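You operate a simulated robot arm through the tools that you are given. There is no shell and no other tool.

You run a simulated robot arm. Do the job below in one go: nothing can be reset, and whatever is moved stays where it is left.

## Task
Sow 3 basil seeds in the propagator, label it and shut the lid.
Fine: the label that names them goes on the ledge; the packet goes back. Set down upright: what you pick out.

It is judged by the outcome, as a careful person would: the job done as asked, and still so three seconds after it is handed in. It fails if anything else is knocked over, pushed out of place, dropped, spilled or broken. A push-on lid holds only when it is set on centred and level and pressed home; a screw cap is set on level and turned clockwise until tight.

## Robot
A 6-joint arm with a two-finger gripper, fixed in place. Base frame: the origin is on the floor under the middle of its stand, x ahead of it, y to its left, z up; the work surface is at about z = 0.9. Readings come in m, degrees, newtons and seconds.
It reaches about 0.94 m from its shoulder. Its first joint turns from -166.0 to 166.0 degrees. Payload 2.54 kg.
The tool frame sits at the grasp point between the pads (the TCP): z along the fingers, y along the line on which they close. The tips reach 0.03 m beyond it. The gripper opens to 0.116 m; its body begins 0.095 m behind the TCP.
Orientation is told as [roll, pitch, yaw] about the base's x, y, z axes, in that order, counted from this pose: with the fingers straight down and closing along the base's y, the tool's x points along the base's -x, its y along +y and its z along -z.

## Interface
- The arm moves only by the tool jog_arm. Its argument "increments" is one flat list of numbers, 7 for each row, row after row: the gripper command, from -1 (fully open) to 1 (shut), values between in proportion, then the shift along the tool's x, y, z in m, then the turn, a rotation vector about the tool's x, y, z in degrees. In form: [fingers, dx, dy, dz, rx, ry, rz, fingers, dx, dy, dz, rx, ry, rz, ...]. A call has 1 to 20 rows; each row shifts and turns the commanded pose from where the row before left it, along the tool's axes as they then stand. Each row takes 0.2 s and may step no farther than 0.05 m and 8.6 degrees from the row before; otherwise, or with a gripper value out of range, the whole call is refused. Where a pose cannot be reached the arm comes as near as it can. A force on the tool above 40 N (or 10 N above the force at the start of the call, whichever is more), or a blocked arm, ends the call early, and 0.2 s more pass. Each finger travels about 0.072 m/s and halts on what it meets, pressing with about 30 N; the grip force reading is that of the motor and also rises with nothing between the fingers. The clock runs only during rows and for 0.2 s after the last one: add rows that do not move to give the fingers time. The reply holds the time, the measured pose of the TCP, the force on the tool along the base axes, the opening and the grip force, in the units named above and with some noise, with the torque about the TCP (base axes, N m) and any sound that the robot's microphone picked up.
- Cameras (640 x 400 px; columns grow to the right, rows downward): "scene" is fixed at [0.3948, -0.4856, 1.4656]; the picture's right is [1.00, -0.08, 0.00], its down [-0.02, -0.21, -0.98] and it looks along [0.08, 0.97, -0.21] (base axes); focal length 332 px, centre (320, 200). "wrist" rides on the gripper at [0.069, -0.015, -0.122] in the tool frame; the picture's right is [0.21, 0.98, 0.00], its down [-0.83, 0.18, -0.53] and it looks along [-0.52, 0.11, 0.85] (tool axes); focal length 251 px, centre (320, 200).
- grab_frame(camera): a new picture of that camera. The clock stands still meanwhile.
- pixel_to_xyz(camera, pixels): for up to 12 pixels [column, row] of the newest picture of that camera ("zoom" is the newest enlarged one), the place [x, y, z] in the base frame of the surface seen there, good to about 0.002 m, but the place of the scene camera against the robot may be out by one fixed shift of up to 0.018 m in any direction. The clock stands still meanwhile.
- enlarge(camera, box): a new picture of the part [left, top, right, bottom] of that camera's present view, enlarged. The clock stands still meanwhile.
- finish_job(): hands the job in; it is judged then, once.

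Open the gripper and draw the arm clear of the work before you hand the job in, unless the task says otherwise.

The tools are called after "Call:" as a command line: name --argument value ..., lists and objects as JSON in quotes. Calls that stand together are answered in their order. jog_arm: Moves the arm, as the interface text tells. Its arguments: {"type":"object","properties":{"increments":{"type":"array","items":{"type":"number"}}},"required":["increments"]} The other tools are called the same way: grab_frame (camera) takes a picture; pixel_to_xyz (camera, pixels) gives the place of the surface under pixels of a picture; enlarge (camera, box) takes an enlarged picture of a part of a camera's view; finish_job () hands the job in.

At the start:

```text
time: 0.0
tcp_pos: [0.323, 0.2946, 1.3408]
tool_rot: [0.0, 0.2, 0.1]
force: [-0.5, -0.4, -0.9]
ft_torque: [-0.01, 0.01, 0.01]
opening: 0.1159
gripper_force: 0.0
```

scene: 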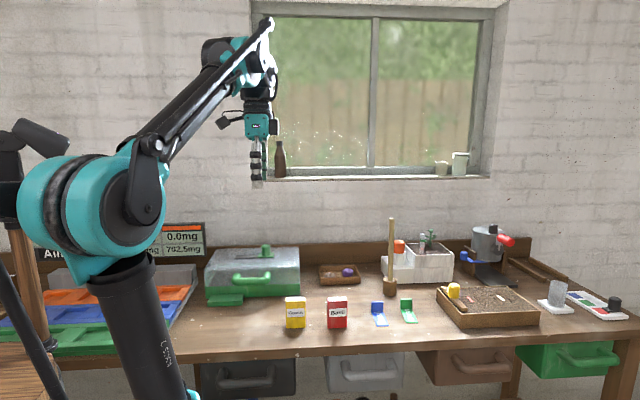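
wrist: 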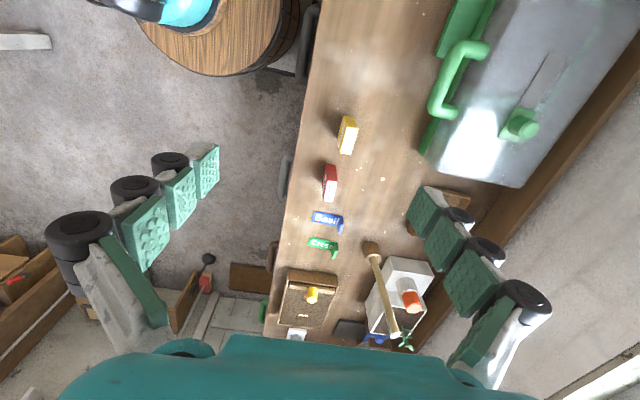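

I start by looking closely at the scene: the propagator seems to be the box with green handle at about (252,275), packets at (295,312) and (337,312), labels at (378,313) and (409,309).

Call:
enlarge --camera "scene" --box '[190, 220, 350, 340]'

Call:
enlarge --camera "scene" --box '[320, 210, 480, 330]'

Call:
enlarge --camera "scene" --box '[430, 210, 640, 340]'

Call:
enlarge --camera "scene" --box '[0, 210, 220, 360]'

Call:
enlarge --camera "wrist" --box '[270, 80, 470, 360]'

Call:
enlarge --camera "wrist" --box '[400, 0, 640, 200]'

```text
3.33 times, centred on (270, 280) of scene
```

zoom: 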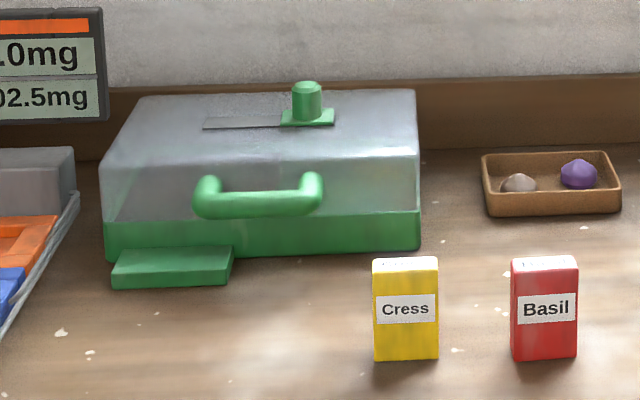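

```text
3.33 times, centred on (400, 270) of scene
```

zoom: 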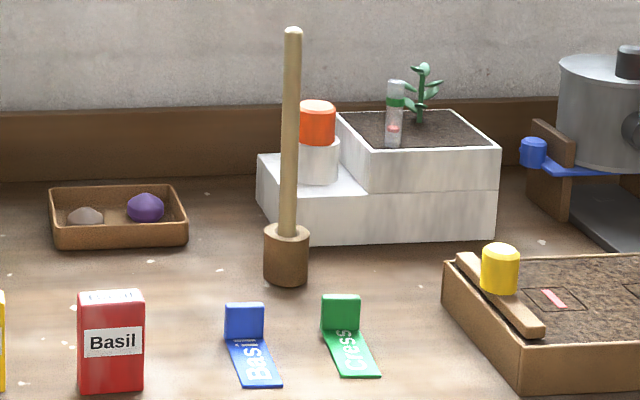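

```text
3.05 times, centred on (535, 275) of scene
```

zoom: 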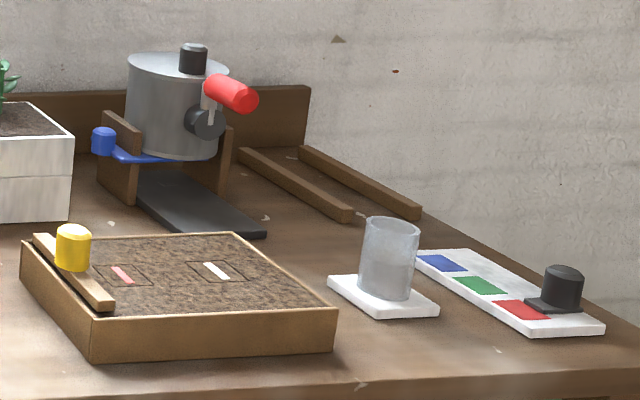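

```text
2.67 times, centred on (110, 285) of scene
```

zoom: 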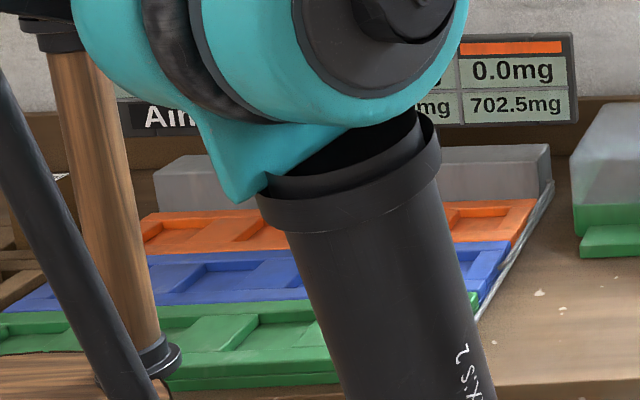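

```text
1.43 times, centred on (370, 220) of wrist
```

zoom: 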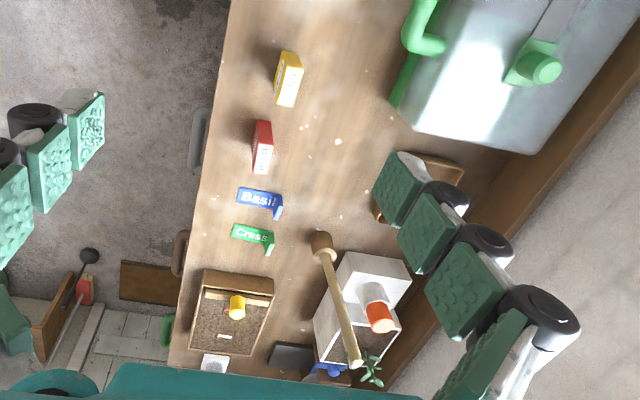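

```text
2.00 times, centred on (520, 100) of wrist
```

zoom: 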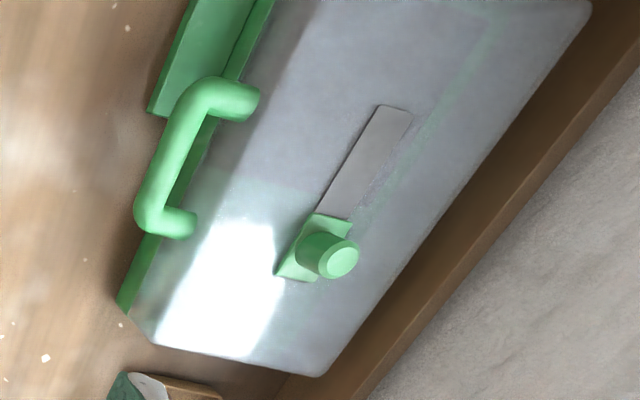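

The scene shows the propagator lid shut with a front handle, packets Cress/Basil, and labels Basil (blue) and Cress (green). I measure key points in the scene picture.

Call:
grab_frame --camera "scene"

Call:
pixel_to_xyz --camera "scene" --pixels '[[337, 299], [337, 327], [295, 299], [378, 306], [380, 321], [252, 279], [224, 298], [267, 250], [215, 250], [298, 250], [300, 290], [208, 300]]'

Call:
grab_frame --camera "wrist"

Call:
pixel_to_xyz --camera "wrist" --pixels '[[330, 170], [331, 197], [348, 120], [345, 150], [327, 220], [341, 225], [457, 60], [432, 110], [526, 118], [518, 186], [424, 155], [459, 25]]'

```text
taken
```

scene: 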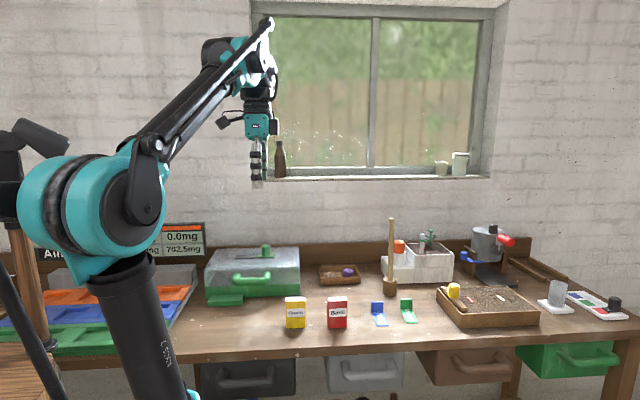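

```text
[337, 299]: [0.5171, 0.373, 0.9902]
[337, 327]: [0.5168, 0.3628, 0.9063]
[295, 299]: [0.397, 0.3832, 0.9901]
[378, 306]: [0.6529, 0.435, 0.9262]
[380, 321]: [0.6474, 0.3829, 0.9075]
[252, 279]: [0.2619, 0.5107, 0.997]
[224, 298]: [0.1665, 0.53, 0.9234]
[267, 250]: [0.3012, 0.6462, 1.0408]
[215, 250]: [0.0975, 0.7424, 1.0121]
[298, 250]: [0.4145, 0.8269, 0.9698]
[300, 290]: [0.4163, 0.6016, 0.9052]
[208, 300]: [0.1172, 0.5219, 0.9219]
```

```text
taken
```

wrist: 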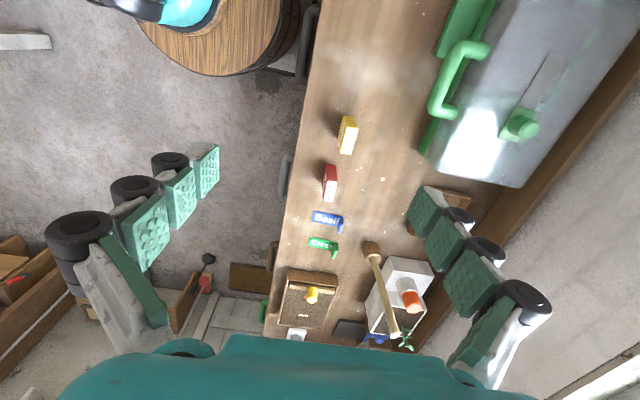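

```text
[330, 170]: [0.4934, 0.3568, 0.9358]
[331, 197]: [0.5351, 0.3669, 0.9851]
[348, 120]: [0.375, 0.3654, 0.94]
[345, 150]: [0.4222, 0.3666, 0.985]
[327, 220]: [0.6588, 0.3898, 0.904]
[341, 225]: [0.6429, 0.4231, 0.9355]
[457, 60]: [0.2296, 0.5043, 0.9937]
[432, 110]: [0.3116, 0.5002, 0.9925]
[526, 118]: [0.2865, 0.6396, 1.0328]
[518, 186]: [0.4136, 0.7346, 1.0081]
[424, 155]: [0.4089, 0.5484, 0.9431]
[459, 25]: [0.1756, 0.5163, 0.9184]
```

Everything matches between the two cameras to about 1 cm. I move the gripper (open, fingers down) to a place near the packets, above z 1.08, for a closer wrist view of the packets and labels.

Call:
jog_arm --increments '[-1, -0.0153, 0.0081, 0.0369, 0, 0, 0, -1, -0.0153, 0.0081, 0.0369, 0, 0, 0, -1, -0.0153, 0.0081, 0.0369, 0, 0, 0, -1, -0.0153, 0.0081, 0.0369, 0, 0, 0, -1, -0.0153, 0.0081, 0.0369, 0, 0, 0, -1, -0.0153, 0.0081, 0.0369, 0, 0, 0, -1, -0.0153, 0.0081, 0.0369, 0, 0, 0]'

Call:
grab_frame --camera "wrist"

Call:
grab_frame --camera "scene"

```text
time: 1.6
tcp_pos: [0.4306, 0.3511, 1.0817]
tool_rot: [0.2, 0.1, 0.1]
force: [0.8, -0.4, 0.2]
ft_torque: [0.01, 0.01, 0.0]
opening: 0.1161
gripper_force: 0.1
```

```text
taken
```

wrist: 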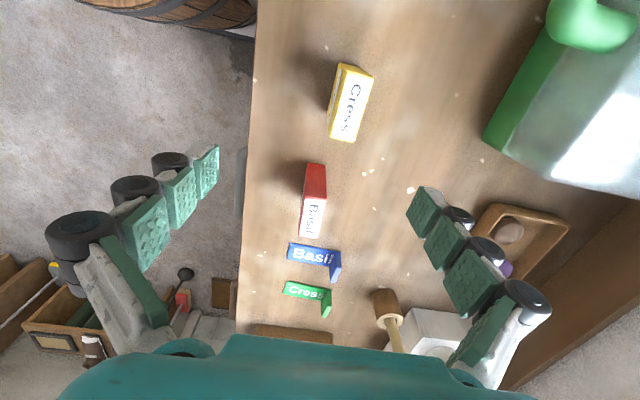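

```text
taken
```

scene: 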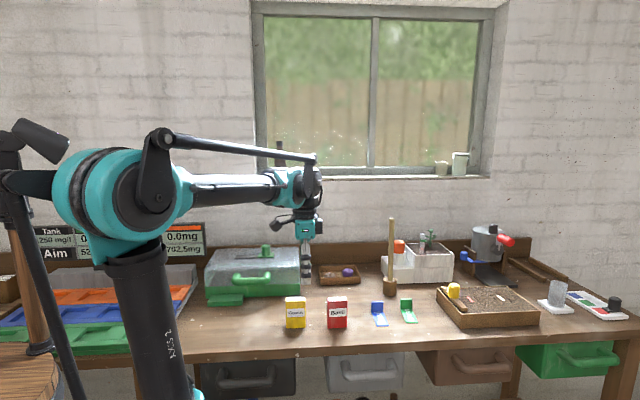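

The packets (350,103) and (313,200) and the labels (315,255), (308,295) are now near in the wrist view. I enlarge to see whether the packet tops have an opening.

Call:
enlarge --camera "wrist" --box '[270, 140, 370, 330]'

Call:
enlarge --camera "wrist" --box '[300, 50, 400, 150]'

Call:
pixel_to_xyz --camera "wrist" --pixels '[[303, 201], [323, 203], [299, 235], [319, 238], [314, 205], [315, 255], [335, 266], [290, 250], [331, 279], [308, 165], [326, 166], [350, 105]]'

Call:
enlarge --camera "scene" --box '[280, 285, 430, 340]'

```text
2.11 times, centred on (320, 235) of wrist
```

zoom: 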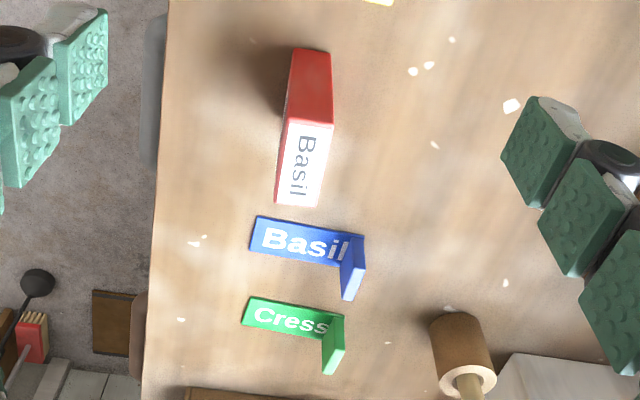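

```text
4.00 times, centred on (350, 100) of wrist
```

zoom: 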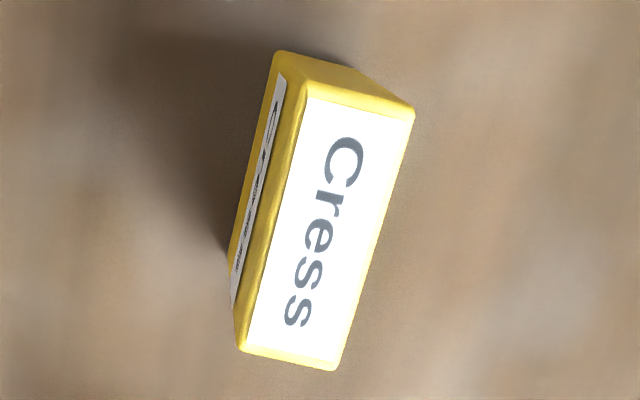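

```text
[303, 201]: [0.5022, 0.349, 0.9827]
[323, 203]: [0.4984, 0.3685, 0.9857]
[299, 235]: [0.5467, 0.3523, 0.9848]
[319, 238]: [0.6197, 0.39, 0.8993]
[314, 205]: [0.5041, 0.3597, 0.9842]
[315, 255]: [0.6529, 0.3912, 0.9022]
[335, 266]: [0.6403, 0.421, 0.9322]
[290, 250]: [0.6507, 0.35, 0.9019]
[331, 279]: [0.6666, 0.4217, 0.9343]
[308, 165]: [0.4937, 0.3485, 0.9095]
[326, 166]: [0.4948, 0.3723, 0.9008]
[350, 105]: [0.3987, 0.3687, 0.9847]
```

```text
4.27 times, centred on (355, 312) of scene
```

zoom: 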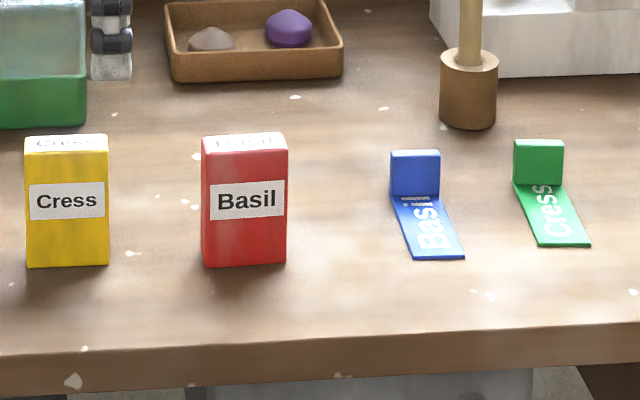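

The packets are plain boxes about 0.052 x 0.024 x 0.085 m with the name on top; the labels have a flat plate with an upright tab at the far end. Next I view the propagator close up by turning the tool 90° so the camera looks toward +y.

Call:
jog_arm --increments '[-1, 0.01, 0.0, -0.045, 0, 0, 0, -1, 0.01, 0.0, -0.045, 0, 0, 0, -1, 0.02, 0.01, -0.04, 0, 0, 0, -1, 0.03, 0.01, -0.03, 0, 0, 0, -1, 0.03, 0.01, -0.02, 0, 0, 0, -1, 0.03, 0.01, -0.02, 0, 0, 0, -1, 0, 0, 0, 0, 0, -8.5, -1, 0, 0, 0, 0, 0, -8.5, -1, 0, 0, 0, 0, 0, -8.5, -1, 0, 0, 0, 0, 0, -8.5, -1, 0, 0, 0, 0, 0, -8.5, -1, 0, 0, 0, 0, 0, -8.5, -1, 0, 0, 0, 0, 0, -8.5, -1, 0, 0, 0, 0, 0, -8.5, -1, 0, 0, 0, 0, 0, -8.5, -1, 0, 0, 0, 0, 0, -8.5]'

Call:
grab_frame --camera "wrist"

Call:
grab_frame --camera "scene"

```text
time: 5.0
tcp_pos: [0.2984, 0.3907, 1.2831]
tool_rot: [0.1, 0.0, 85.2]
force: [1.2, -0.3, 0.5]
ft_torque: [-0.01, -0.02, 0.02]
opening: 0.1159
gripper_force: 0.1
```

```text
taken
```

wrist: 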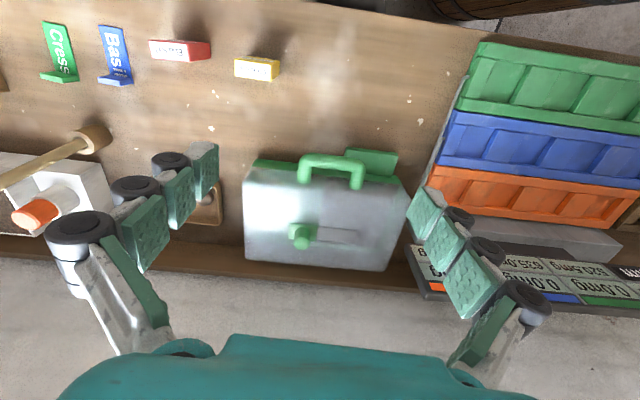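

```text
taken
```

scene: 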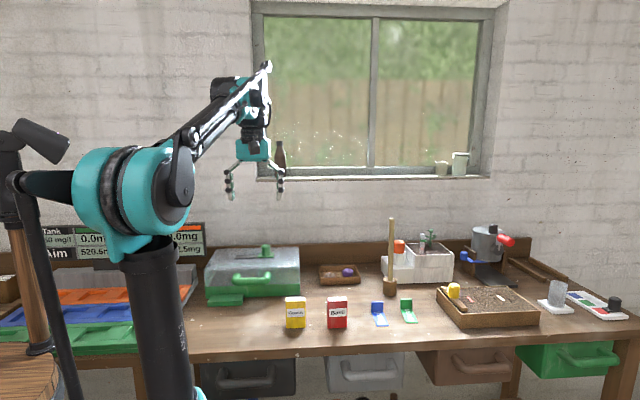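

The propagator is seen from above at (325,215), ledge at (372,162), handle (335,165), vent slide (320,237). I enlarge and measure it.

Call:
enlarge --camera "wrist" --box '[230, 135, 430, 285]'

Call:
pixel_to_xyz --camera "wrist" --pixels '[[310, 157], [357, 166], [308, 178], [357, 184], [303, 230], [346, 154], [396, 155], [390, 173], [258, 162], [246, 178], [250, 262], [388, 268]]'

Call:
pixel_to_xyz --camera "wrist" --pixels '[[404, 182], [325, 200], [320, 260], [300, 158], [333, 157], [362, 180], [370, 163], [355, 235], [180, 46], [165, 50], [205, 50], [115, 75]]'

```text
2.67 times, centred on (330, 210) of wrist
```

zoom: 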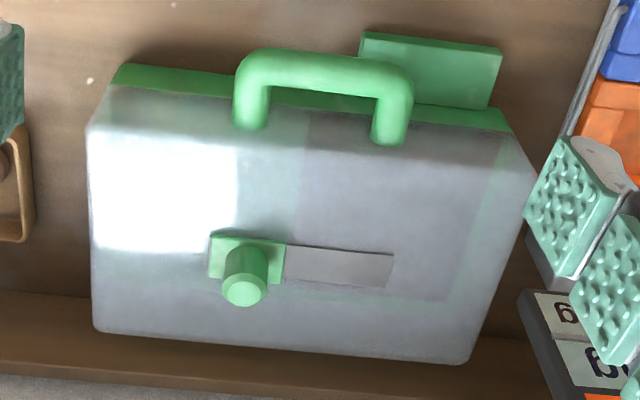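

```text
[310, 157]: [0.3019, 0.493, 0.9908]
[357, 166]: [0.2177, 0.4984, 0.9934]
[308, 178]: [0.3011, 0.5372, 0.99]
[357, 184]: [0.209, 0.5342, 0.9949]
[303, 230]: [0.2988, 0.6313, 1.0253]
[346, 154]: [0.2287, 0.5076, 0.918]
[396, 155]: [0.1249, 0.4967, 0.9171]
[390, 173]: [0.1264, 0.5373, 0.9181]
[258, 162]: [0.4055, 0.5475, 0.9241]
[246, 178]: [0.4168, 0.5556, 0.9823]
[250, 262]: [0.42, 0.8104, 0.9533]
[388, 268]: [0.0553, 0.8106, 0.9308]
```

```text
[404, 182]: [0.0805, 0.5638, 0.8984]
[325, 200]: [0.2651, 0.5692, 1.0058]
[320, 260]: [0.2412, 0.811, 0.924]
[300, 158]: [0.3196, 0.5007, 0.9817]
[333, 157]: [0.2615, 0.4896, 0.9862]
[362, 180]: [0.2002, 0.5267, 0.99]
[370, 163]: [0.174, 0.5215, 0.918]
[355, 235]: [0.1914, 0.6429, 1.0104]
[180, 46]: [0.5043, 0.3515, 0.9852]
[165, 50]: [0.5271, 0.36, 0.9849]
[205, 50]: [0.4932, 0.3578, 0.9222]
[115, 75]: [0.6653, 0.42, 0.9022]
```

I need the lid's back edge and the wall behind it to plan the opening arc, so I measure pixels along the lid top and the wall.

Call:
pixel_to_xyz --camera "wrist" --pixels '[[250, 254], [250, 258], [320, 262], [320, 256], [320, 250], [380, 266], [380, 262], [250, 190], [250, 185], [250, 268], [250, 275], [250, 290]]'

Call:
pixel_to_xyz --camera "scene" --pixels '[[207, 285], [205, 270], [212, 252], [298, 262], [298, 249], [299, 280], [297, 245], [220, 245], [220, 230], [300, 230], [300, 242], [205, 292]]'

Call:
enlarge --camera "scene" --box '[195, 235, 315, 310]'

```text
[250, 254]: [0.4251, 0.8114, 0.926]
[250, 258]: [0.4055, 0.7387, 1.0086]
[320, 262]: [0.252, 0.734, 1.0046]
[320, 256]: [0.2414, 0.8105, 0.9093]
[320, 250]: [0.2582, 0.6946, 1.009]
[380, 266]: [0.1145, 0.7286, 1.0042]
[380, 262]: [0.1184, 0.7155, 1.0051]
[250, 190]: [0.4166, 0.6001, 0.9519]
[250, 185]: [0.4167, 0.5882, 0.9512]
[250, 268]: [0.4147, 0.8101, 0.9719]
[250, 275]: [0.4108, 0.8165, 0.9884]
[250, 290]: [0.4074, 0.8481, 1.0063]
```

```text
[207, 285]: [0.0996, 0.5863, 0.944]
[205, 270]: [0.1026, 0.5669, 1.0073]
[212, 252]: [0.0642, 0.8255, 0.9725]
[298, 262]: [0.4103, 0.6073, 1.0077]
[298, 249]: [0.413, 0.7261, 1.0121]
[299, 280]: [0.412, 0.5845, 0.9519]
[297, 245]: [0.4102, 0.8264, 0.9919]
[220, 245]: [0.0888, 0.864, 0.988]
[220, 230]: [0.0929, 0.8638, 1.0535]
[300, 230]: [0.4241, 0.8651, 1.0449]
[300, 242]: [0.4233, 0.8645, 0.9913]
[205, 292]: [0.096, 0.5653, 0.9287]
```

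```text
5.33 times, centred on (255, 272) of scene
```

zoom: 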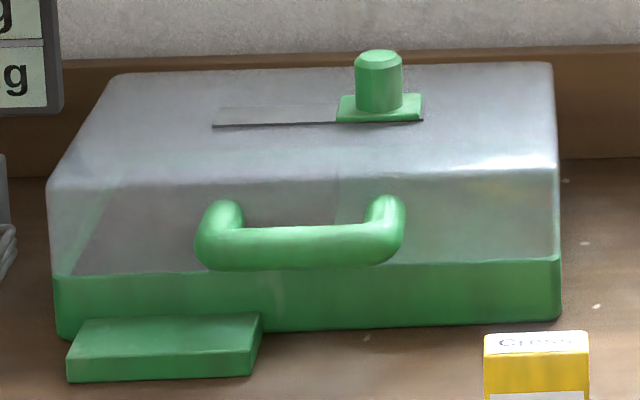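

The lid is about 0.2 m deep (back edge y≈0.735, top z≈1.007), and the handle bar runs along x from 0.205 to 0.32 at y≈0.50, z≈0.98. I turn the tool back to yaw 0 and roll it 45° so the fingers point forward and down at the bar.

Call:
jog_arm --increments '[-1, 0, 0, 0, 0, 0, 8.52, -1, 0, 0, 0, 0, 0, 8.52, -1, 0, 0, 0, 0, 0, 8.52, -1, 0, 0, 0, 0, 0, 8.52, -1, 0, 0, 0, 0, 0, 8.52, -1, 0, 0, 0, 0, 0, 8.52, -1, 0, 0, 0, 0, 0, 8.52, -1, 0, 0, 0, 0, 0, 8.52, -1, 0, 0, 0, 0, 0, 8.52, -1, 0, 0, 0, 0, 0, 8.52, -1, 0, 0, 0, -7.5, 0, 0, -1, 0, 0, 0, -7.5, 0, 0, -1, 0, 0, 0, -7.5, 0, 0, -1, 0, 0, 0, -7.5, 0, 0, -1, 0, 0, 0, -7.5, 0, 0, -1, 0, 0, 0, -7.5, 0, 0]'

Call:
grab_frame --camera "wrist"

Call:
grab_frame --camera "scene"

```text
time: 8.4
tcp_pos: [0.2999, 0.392, 1.2835]
tool_rot: [45.3, -0.1, -0.1]
force: [0.0, 0.6, 0.3]
ft_torque: [0.02, 0.0, 0.01]
opening: 0.1161
gripper_force: 0.1
```

```text
taken
```

wrist: 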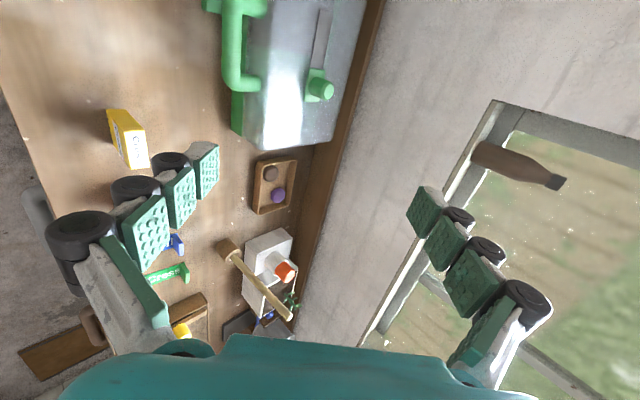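

```text
taken
```

scene: 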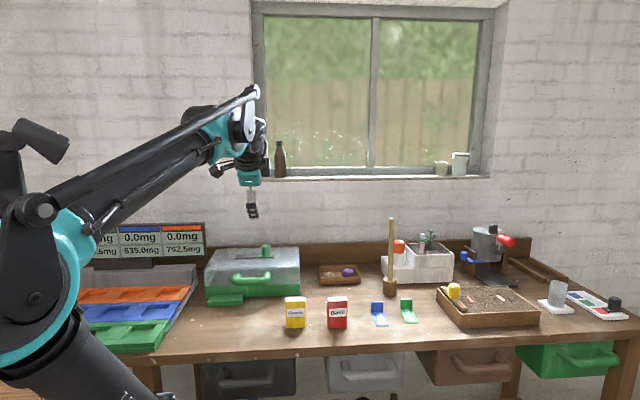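

The tool points forward-down at 45° without trouble. I move to a pre-grasp 0.12 m back from the bar, with the fingers brought to about 0.06 m opening.

Call:
jog_arm --increments '[-0.03, 0.00633, -0.02257, 0.02645, 0, 0, 0, -0.03, 0.00633, -0.02257, 0.02645, 0, 0, 0, -0.03, 0.00633, -0.02257, 0.02645, 0, 0, 0, -0.03, 0.00633, -0.02257, 0.02645, 0, 0, 0, -0.03, 0.00633, -0.02257, 0.02645, 0, 0, 0, -0.03, 0.00633, -0.02257, 0.02645, 0, 0, 0, -0.03, 0, 0, 0, 0, 0, 0]'

Call:
grab_frame --camera "wrist"

Call:
enlarge --camera "scene" --box '[180, 210, 340, 330]'

```text
time: 10.0
tcp_pos: [0.2592, 0.4089, 1.0732]
tool_rot: [45.0, 0.1, 0.0]
force: [0.4, -0.7, -0.3]
ft_torque: [-0.03, 0.02, -0.02]
opening: 0.0598
gripper_force: 0.1
```

```text
taken
```

wrist: 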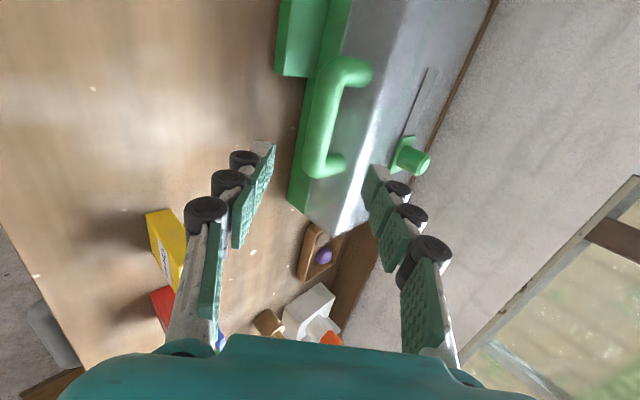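

```text
3.33 times, centred on (260, 270) of scene
```

zoom: 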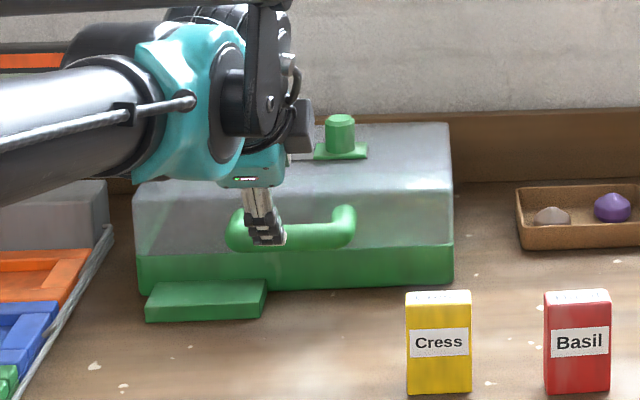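

The bar is in front of the fingers in the wrist picture, from (340,70) to (320,160). I measure points along the bar and the lid face to centre the grasp.

Call:
pixel_to_xyz --camera "wrist" --pixels '[[330, 75], [325, 100], [320, 130], [316, 155], [332, 120], [318, 100], [343, 67], [360, 72], [335, 163], [341, 120], [372, 120], [308, 130]]'

Call:
enlarge --camera "wrist" --box '[220, 40, 460, 240]'

```text
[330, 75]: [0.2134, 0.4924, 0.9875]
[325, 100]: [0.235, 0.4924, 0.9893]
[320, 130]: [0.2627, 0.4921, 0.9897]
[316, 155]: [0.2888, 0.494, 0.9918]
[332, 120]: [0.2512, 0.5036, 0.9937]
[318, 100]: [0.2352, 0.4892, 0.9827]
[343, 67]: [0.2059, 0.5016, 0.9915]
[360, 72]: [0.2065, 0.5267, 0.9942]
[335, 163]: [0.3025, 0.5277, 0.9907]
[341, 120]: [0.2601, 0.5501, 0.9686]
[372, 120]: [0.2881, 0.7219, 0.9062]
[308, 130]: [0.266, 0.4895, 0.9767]
```

```text
2.00 times, centred on (340, 140) of wrist
```

zoom: 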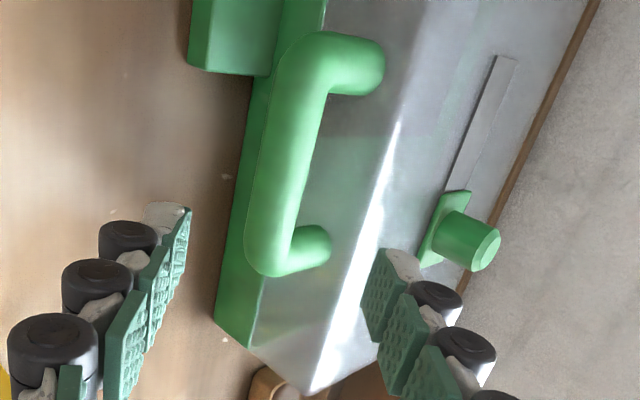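

The bar's centre fits to y≈0.502, z≈0.981 with radius 0.013, lid face at y≈0.55. I tilt 10° more (to 55°), align with the bar, narrow the fingers to 0.044 m and advance most of the way, then check.

Call:
jog_arm --increments '[0.24, 0, 0, 0, -5, 0, 0, 0.24, 0, 0, 0, -5, 0, 0, 0.24, 0.0032, -0.0221, 0, 0, 0, 0, 0.24, 0, 0, 0.025, 0, 0, 0, 0.24, 0, 0, 0.025, 0, 0, 0, 0.24, 0, 0, 0.02, 0, 0, 0, 0.24, 0, 0, 0, 0, 0, 0]'

Call:
enlarge --camera "wrist" --box '[200, 40, 480, 280]'

Call:
enlarge --camera "scene" --box '[180, 210, 340, 330]'

```text
time: 11.6
tcp_pos: [0.2564, 0.4519, 1.016]
tool_rot: [55.1, -0.1, -0.2]
force: [-0.7, 0.1, -0.7]
ft_torque: [0.01, -0.01, -0.02]
opening: 0.044
gripper_force: 0.0
```

```text
1.67 times, centred on (340, 160) of wrist
```

zoom: 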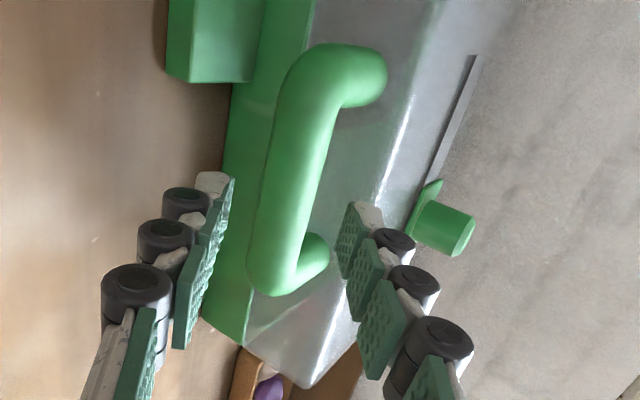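

```text
3.33 times, centred on (260, 270) of scene
```

zoom: 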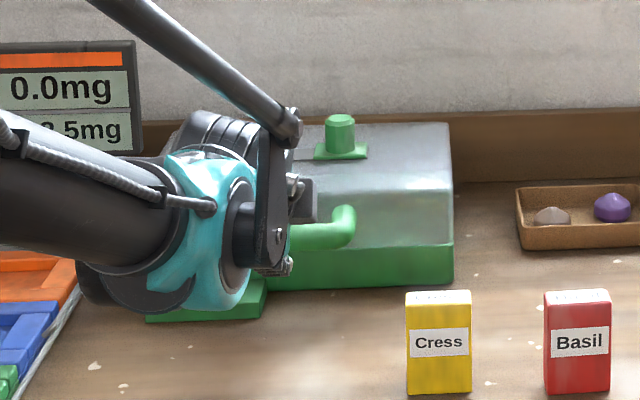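

The fingers straddle the bar (pads at zoom (215,230) and (360,240), bar between). I advance the last 0.047 m and close.

Call:
jog_arm --increments '[0.24, 0, 0, 0.016, 0, 0, 0, 0.24, 0, 0, 0.016, 0, 0, 0, 0.24, 0, 0, 0.014, 0, 0, 0, 0.24, 0, 0, 0, 0, 0, 0]'

Call:
enlarge --camera "wrist" --box '[200, 40, 480, 280]'

```text
time: 12.6
tcp_pos: [0.258, 0.491, 0.9887]
tool_rot: [55.2, 0.1, -0.2]
force: [-0.9, -0.2, 0.3]
ft_torque: [-0.03, 0.02, -0.01]
opening: 0.0441
gripper_force: 0.0
```

```text
1.67 times, centred on (340, 160) of wrist
```

zoom: 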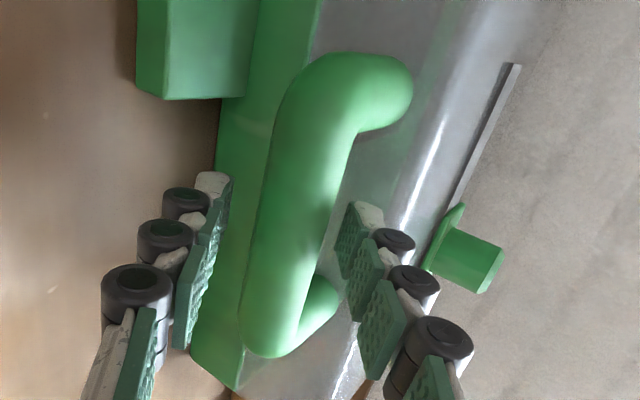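

No contact so far and the bar lies between the pads. I close the fingers on it.

Call:
jog_arm --increments '[1, 0, 0, 0, 0, 0, 0, 1, 0, 0, 0, 0, 0, 0, 1, 0, 0, 0, 0, 0, 0]'

Call:
enlarge --camera "wrist" --box '[200, 40, 480, 280]'

```text
time: 13.4
tcp_pos: [0.2583, 0.4917, 0.9894]
tool_rot: [55.2, 0.1, -0.1]
force: [1.2, 12.2, 16.7]
ft_torque: [0.47, 0.25, -0.09]
opening: 0.0246
gripper_force: 44.7
```

```text
1.67 times, centred on (340, 160) of wrist
```

zoom: 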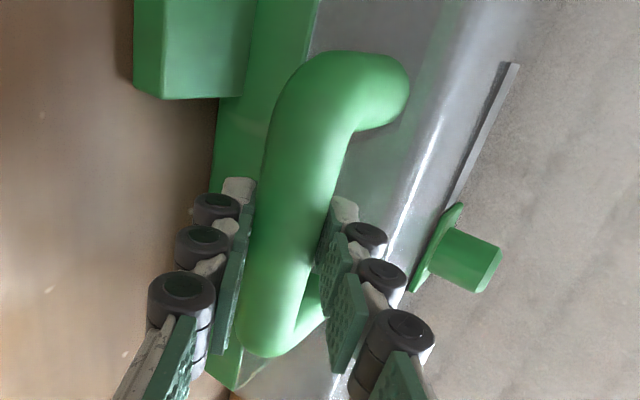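

The grip holds the bar (opening 0.0246) with about 20 N sideways along the tool's y, so the bar sits ~2 mm off centre. I start the opening arc about an assumed hinge at y≈0.738, z≈0.945, lifting 5° as a test.

Call:
jog_arm --increments '[1, 0, 0.0115, -0.0044, 0, 0, 0, 1, 0, 0.0096, -0.004, 0, 0, 0, 1, 0, 0, 0, 0, 0, 0]'

Call:
grab_frame --camera "scene"

Call:
grab_frame --camera "wrist"

```text
time: 14.2
tcp_pos: [0.2578, 0.4955, 1.0131]
tool_rot: [55.0, -0.1, -0.1]
force: [3.7, -4.2, -1.8]
ft_torque: [-0.38, -0.05, -0.34]
opening: 0.0248
gripper_force: 45.0
```

```text
taken
```

scene: 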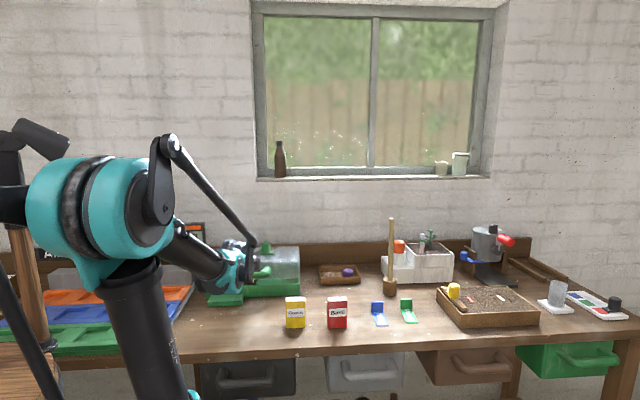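

```text
taken
```

wrist: 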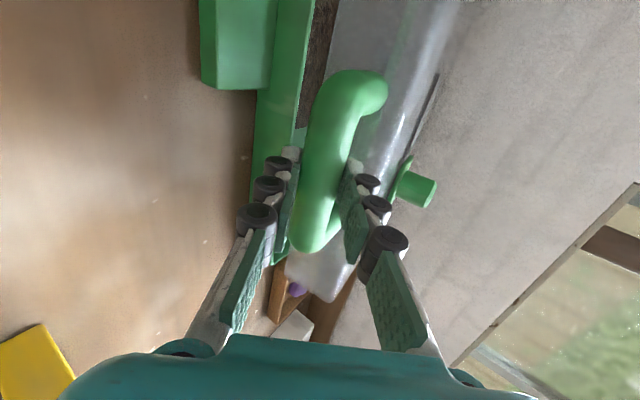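

The lid lifts easily (forces about 5 N) and soil shows inside. I enlarge the scene to check that it pivots at the back, then go on with the arc.

Call:
enlarge --camera "scene" --box '[195, 225, 315, 310]'

Call:
jog_arm --increments '[1, 0, 0.0098, -0.0036, 0, 0, 0, 1, 0, 0.0099, -0.0032, 0, 0, 0, 1, 0, 0, 0, 0, 0, 0]'

Call:
enlarge --camera "scene" --box '[195, 225, 315, 310]'

```text
4.71 times, centred on (255, 268) of scene
```

zoom: 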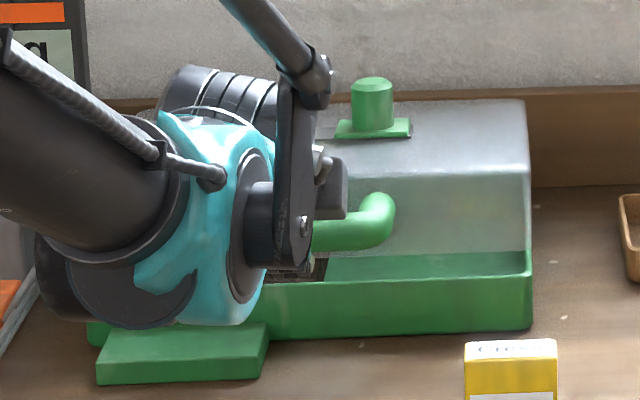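

```text
time: 15.0
tcp_pos: [0.2583, 0.5027, 1.0329]
tool_rot: [55.1, 0.2, -0.1]
force: [1.3, -4.2, -0.1]
ft_torque: [-0.15, 0.19, 0.01]
opening: 0.0246
gripper_force: 44.8
```

```text
4.71 times, centred on (255, 268) of scene
```

zoom: 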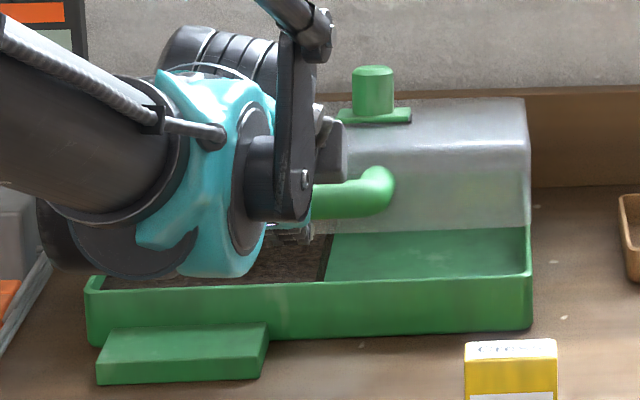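

The back edge stays put, so it is hinged at the rear; inside there is soil at left and a green plate at right. I continue the arc another 25°, easing the tool tilt slightly.

Call:
jog_arm --increments '[1, 0, 0.0203, -0.005, 0.75, 0, 0, 1, 0, 0.0207, -0.0034, 0.75, 0, 0, 1, 0, 0.0209, -0.0019, 0.75, 0, 0, 1, 0, 0.021, -0.0004, 0.75, 0, 0, 1, 0, 0.021, 0.0011, 0.75, 0, 0, 1, 0, 0, 0, 0, 0, 0]'

Call:
grab_frame --camera "scene"

Call:
grab_frame --camera "wrist"

```text
time: 16.4
tcp_pos: [0.2584, 0.5562, 1.1208]
tool_rot: [51.2, 0.1, -0.1]
force: [-15.5, 4.5, -6.4]
ft_torque: [-0.1, 0.34, 0.42]
opening: 0.0245
gripper_force: 45.3
```

```text
taken
```

scene: 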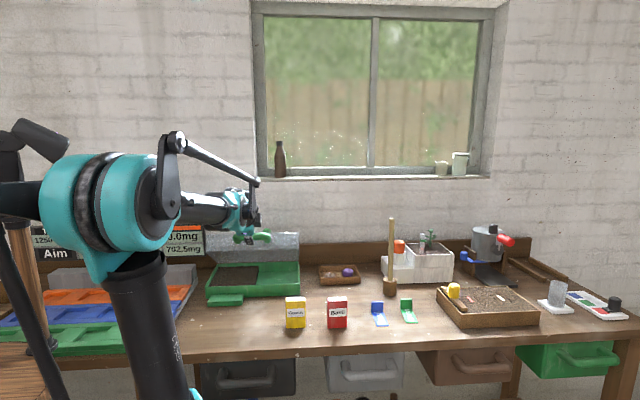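

```text
taken
```

wrist: 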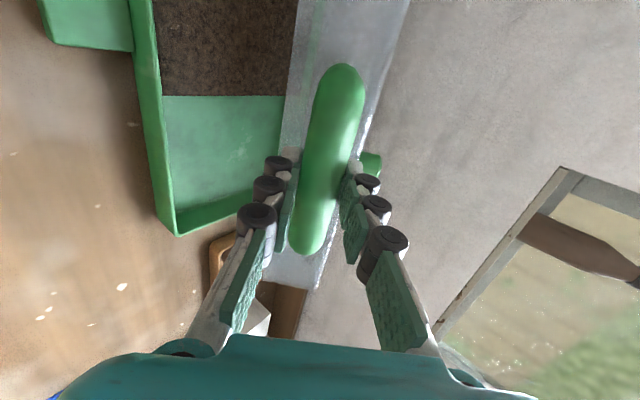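

The lid is about 35° open, with some sideways force (−15 N in x), well under the limit. I go on with the arc with a tiny shift toward −x to relieve it.

Call:
jog_arm --increments '[1, 0.0004, 0.0208, 0.0027, 0.75, 0, 0, 1, 0.0004, 0.0206, 0.0042, 0.75, 0, 0, 1, 0, 0.0202, 0.0057, 0.75, 0, 0, 1, 0, 0, 0, 0, 0, 0]'

Call:
enlarge --camera "scene" --box '[180, 180, 340, 310]'

```text
time: 17.4
tcp_pos: [0.2577, 0.6037, 1.1607]
tool_rot: [49.1, 0.0, -0.3]
force: [9.1, 2.0, -1.7]
ft_torque: [0.09, -0.54, -0.36]
opening: 0.0244
gripper_force: 45.2
```

```text
3.08 times, centred on (260, 245) of scene
```

zoom: 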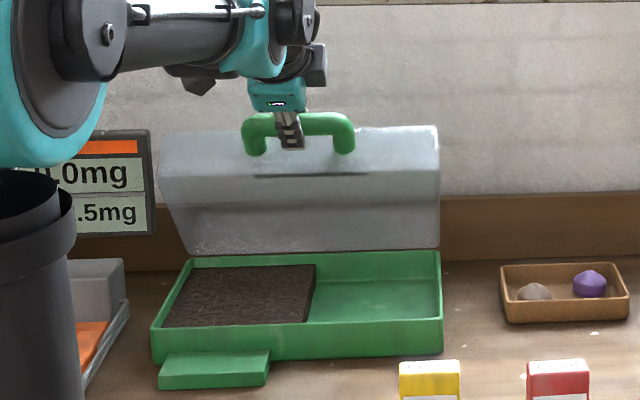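

The lid stands at about 50° and forces are small. I carry on with the next 25° of arc.

Call:
jog_arm --increments '[1, 0, 0.0197, 0.0073, 0.75, 0, 0, 1, 0, 0.0191, 0.0087, 0.75, 0, 0, 1, 0, 0.0184, 0.01, 0.75, 0, 0, 1, 0, 0.0176, 0.0113, 0.75, 0, 0, 1, 0, 0.0168, 0.0126, 0.75, 0, 0, 1, 0, 0, 0, 0, 0, 0]'

Call:
enlarge --camera "scene" --box '[180, 180, 340, 310]'

Call:
grab_frame --camera "wrist"

```text
time: 18.6
tcp_pos: [0.2558, 0.6954, 1.1901]
tool_rot: [44.7, 0.0, -0.1]
force: [6.6, -21.9, -2.5]
ft_torque: [-0.14, -0.29, 0.13]
opening: 0.0249
gripper_force: 44.6
stopped in row 6: the force on the tool passed its limit at 52 N (the readings are from after the stop); the commanded pose is now the measured one
```

```text
3.08 times, centred on (260, 245) of scene
```

zoom: 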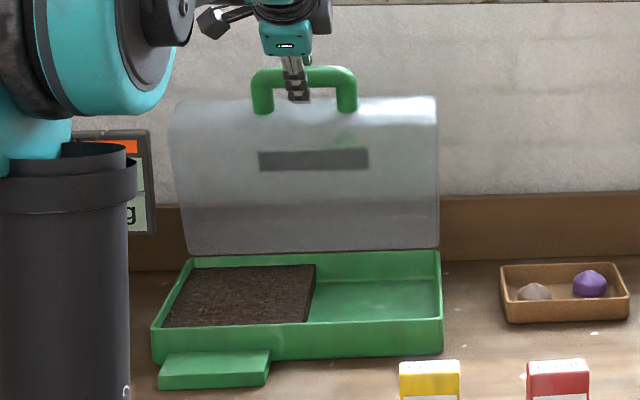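

```text
taken
```

wrist: 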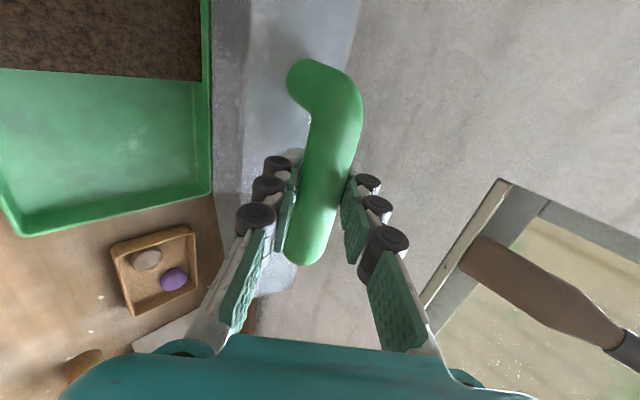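

At about 73° the lid met resistance pushing back in −y, maybe its end stop. I open the fingers only slightly (about 0.036 m) so the lower finger still would catch the bar, to see whether the lid stays up on its own.

Call:
jog_arm --increments '[0.38, 0, 0, 0, 0, 0, 0, 0.38, 0, 0, 0, 0, 0, 0, 0.38, 0, 0, 0, 0, 0, 0]'

Call:
grab_frame --camera "wrist"

Call:
enlarge --camera "scene" --box '[180, 180, 340, 310]'

```text
time: 19.4
tcp_pos: [0.2559, 0.6975, 1.1909]
tool_rot: [44.8, 0.1, 0.0]
force: [0.2, -0.5, -0.2]
ft_torque: [0.01, 0.02, -0.01]
opening: 0.0359
gripper_force: 0.1
```

```text
taken
```

wrist: 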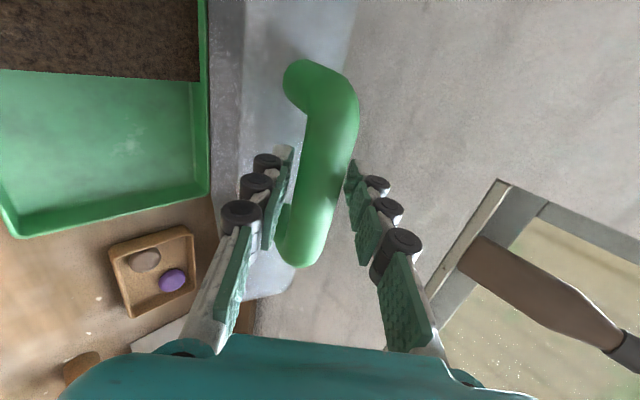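

```text
3.08 times, centred on (260, 245) of scene
```

zoom: 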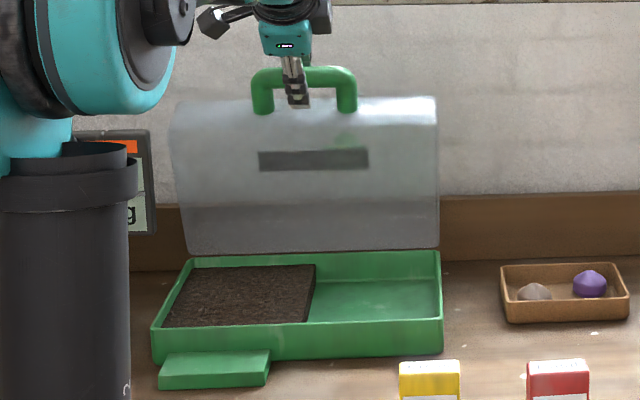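

The tool reads no force and the bar sits free between the pads, so the lid seems to stay. I wait a second to be sure.

Call:
jog_arm --increments '[0.38, 0, 0, 0, 0, 0, 0, 0.38, 0, 0, 0, 0, 0, 0, 0.38, 0, 0, 0, 0, 0, 0, 0.38, 0, 0, 0, 0, 0, 0, 0.38, 0, 0, 0, 0, 0, 0, 0.38, 0, 0, 0, 0, 0, 0, 0.3, 0, 0, 0, 0, 0, 0]'

Call:
enlarge --camera "wrist" --box '[200, 40, 440, 280]'

Call:
pixel_to_xyz --camera "wrist" --pixels '[[325, 120], [315, 180], [305, 230], [335, 150], [330, 90], [270, 100], [300, 110], [100, 130], [100, 40], [40, 30], [180, 60], [200, 100]]'

```text
time: 21.0
tcp_pos: [0.2545, 0.6959, 1.1902]
tool_rot: [44.8, 0.1, 0.0]
force: [0.1, 0.1, -0.6]
ft_torque: [0.03, 0.0, -0.01]
opening: 0.0408
gripper_force: 0.0
```

```text
1.67 times, centred on (320, 160) of wrist
```

zoom: 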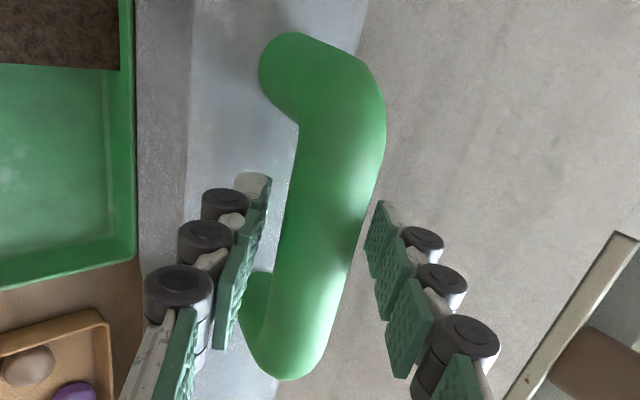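

```text
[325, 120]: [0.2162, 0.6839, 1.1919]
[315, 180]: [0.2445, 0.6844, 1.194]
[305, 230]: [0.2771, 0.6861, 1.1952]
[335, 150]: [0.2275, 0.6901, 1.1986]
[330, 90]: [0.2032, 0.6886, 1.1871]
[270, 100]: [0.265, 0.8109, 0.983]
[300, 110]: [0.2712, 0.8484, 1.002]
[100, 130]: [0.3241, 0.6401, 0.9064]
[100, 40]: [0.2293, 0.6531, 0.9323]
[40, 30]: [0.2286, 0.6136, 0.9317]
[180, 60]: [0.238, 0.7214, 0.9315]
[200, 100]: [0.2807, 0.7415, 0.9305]
```

The lid stays open by itself at about 73° with no load on the fingers. I back the gripper off along its own axis, away from the bar, and look at the inside.

Call:
jog_arm --increments '[0.1, 0, 0, -0.01, 0, 0, 0, 0.0, 0, 0, -0.03, 0, 0, 0, 0.0, 0, 0, -0.04, 0, 0, 0, 0.0, 0, 0, -0.04, 0, 0, 0, 0.0, 0, 0, -0.04, 0, 0, 0]'

Call:
grab_frame --camera "scene"

Call:
grab_frame --camera "wrist"

Call:
enlarge --camera "scene" --box '[190, 190, 320, 310]'

```text
time: 22.2
tcp_pos: [0.2557, 0.5833, 1.3052]
tool_rot: [44.8, 0.2, 0.0]
force: [0.2, 0.4, -0.7]
ft_torque: [-0.01, -0.01, 0.03]
opening: 0.0579
gripper_force: 0.0
```

```text
taken
```

scene: 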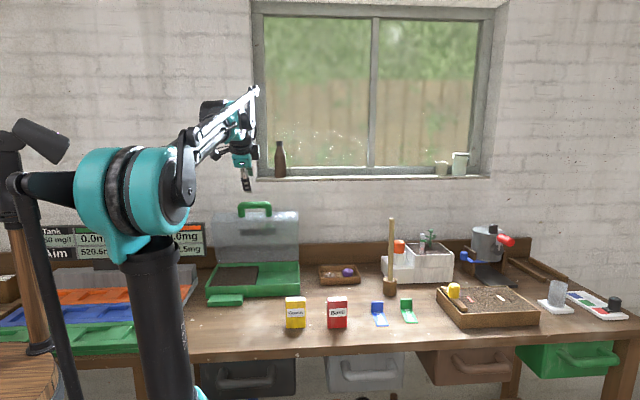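

```text
taken
```

wrist: 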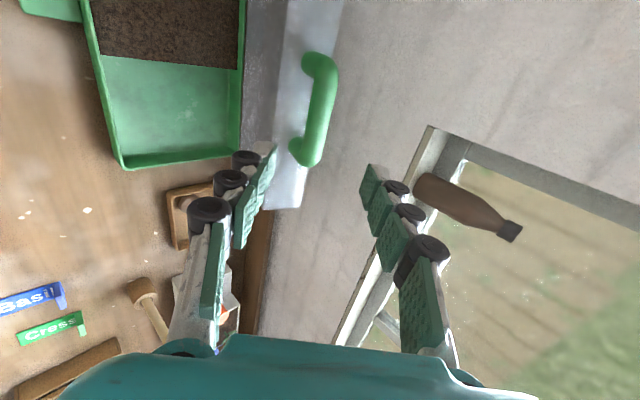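

```text
3.33 times, centred on (255, 250) of scene
```

zoom: 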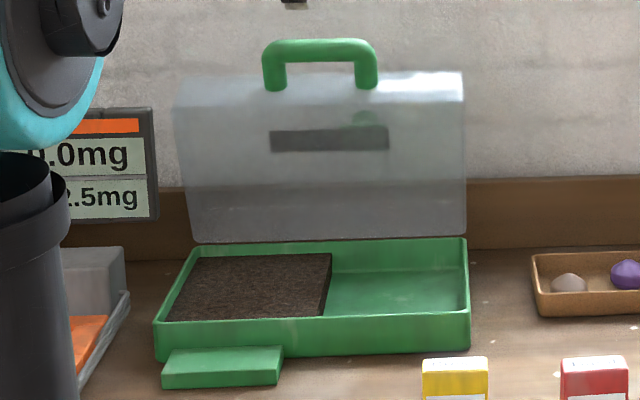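

The lid stands open; the soil bed fills the left half of the tray. I measure the soil corners, bar and packets from both cameras.

Call:
pixel_to_xyz --camera "zoom" --pixels '[[200, 262], [325, 259], [315, 310], [175, 316], [250, 290], [400, 290], [320, 50], [222, 365], [170, 355], [280, 352], [160, 330], [466, 320]]'

Call:
pixel_to_xyz --camera "wrist" --pixels '[[100, 50], [236, 64], [170, 30], [98, 5], [240, 5], [120, 165], [238, 155], [50, 10], [322, 110], [78, 15], [35, 300], [55, 288]]'

```text
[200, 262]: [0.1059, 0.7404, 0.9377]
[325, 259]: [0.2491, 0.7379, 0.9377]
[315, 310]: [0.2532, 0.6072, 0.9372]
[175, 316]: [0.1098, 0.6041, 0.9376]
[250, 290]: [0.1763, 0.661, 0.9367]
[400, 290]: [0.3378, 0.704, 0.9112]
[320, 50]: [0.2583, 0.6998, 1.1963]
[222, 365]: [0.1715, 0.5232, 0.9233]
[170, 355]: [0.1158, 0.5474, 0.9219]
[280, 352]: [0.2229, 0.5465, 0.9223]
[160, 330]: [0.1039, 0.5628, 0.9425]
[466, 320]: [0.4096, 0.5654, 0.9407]
```

```text
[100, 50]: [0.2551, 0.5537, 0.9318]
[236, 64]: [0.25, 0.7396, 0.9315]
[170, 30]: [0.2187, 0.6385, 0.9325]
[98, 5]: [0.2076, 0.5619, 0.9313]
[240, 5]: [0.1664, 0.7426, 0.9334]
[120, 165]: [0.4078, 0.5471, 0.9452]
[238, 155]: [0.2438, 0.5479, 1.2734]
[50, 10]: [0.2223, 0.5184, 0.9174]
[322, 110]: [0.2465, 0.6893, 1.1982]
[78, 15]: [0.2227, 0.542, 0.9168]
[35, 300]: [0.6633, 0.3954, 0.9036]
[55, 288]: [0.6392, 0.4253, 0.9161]
```

Soil spans x 0.105–0.255, y 0.555–0.74 at z≈0.932. Next I straighten the tool and turn it to yaw −90 so the fingers close along x, to take the Basil packet by its narrow sides.

Call:
jog_arm --increments '[0, 0, 0, 0, 7.47, 0, 0, 0, 0, 0, 0, 7.47, 0, 0, 0, 0, 0, 0, 7.47, 0, 0, 0, 0, 0, 0, 7.47, 0, 0, 0, 0, 0, 0, 7.47, 0, 0, 0, 0, 0, 0, 7.47, 0, 0, -0.5, 0, 0, 0, 0, 0, 8.2, -0.5, 0, 0, 0, 0, 0, 8.2, -0.5, 0, 0, 0, 0, 0, 8.2, -0.5, 0, 0, 0, 0, 0, 8.2, -0.5, 0, 0, 0, 0, 0, 8.2, -0.5, 0, 0, 0, 0, 0, 8.2, -0.5, 0, 0, 0, 0, 0, 8.2, -0.5, 0, 0, 0, 0, 0, 8.2, -0.5, 0, 0, 0, 0, 0, 8.2, -0.5, 0, 0, 0, 0, 0, 8.2, -0.5, 0, 0, 0, 0, 0, 8.0]'

Call:
grab_frame --camera "scene"

```text
time: 25.8
tcp_pos: [0.2764, 0.5823, 1.3038]
tool_rot: [-0.6, 0.0, -88.9]
force: [-1.2, 0.3, -0.1]
ft_torque: [0.02, -0.12, 0.0]
opening: 0.0869
gripper_force: 0.1
out of reach, approached as far as the arm can: row 17
```

```text
taken
```

scene: 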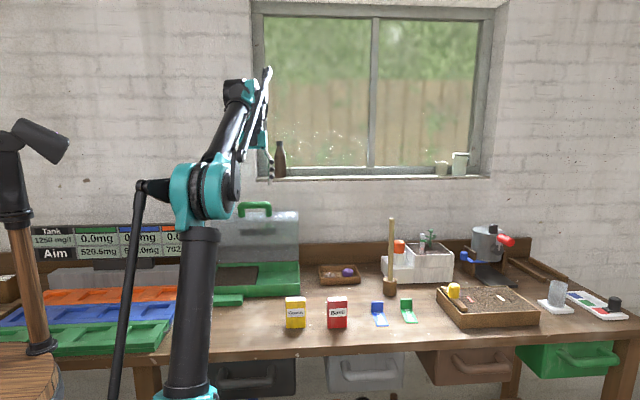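

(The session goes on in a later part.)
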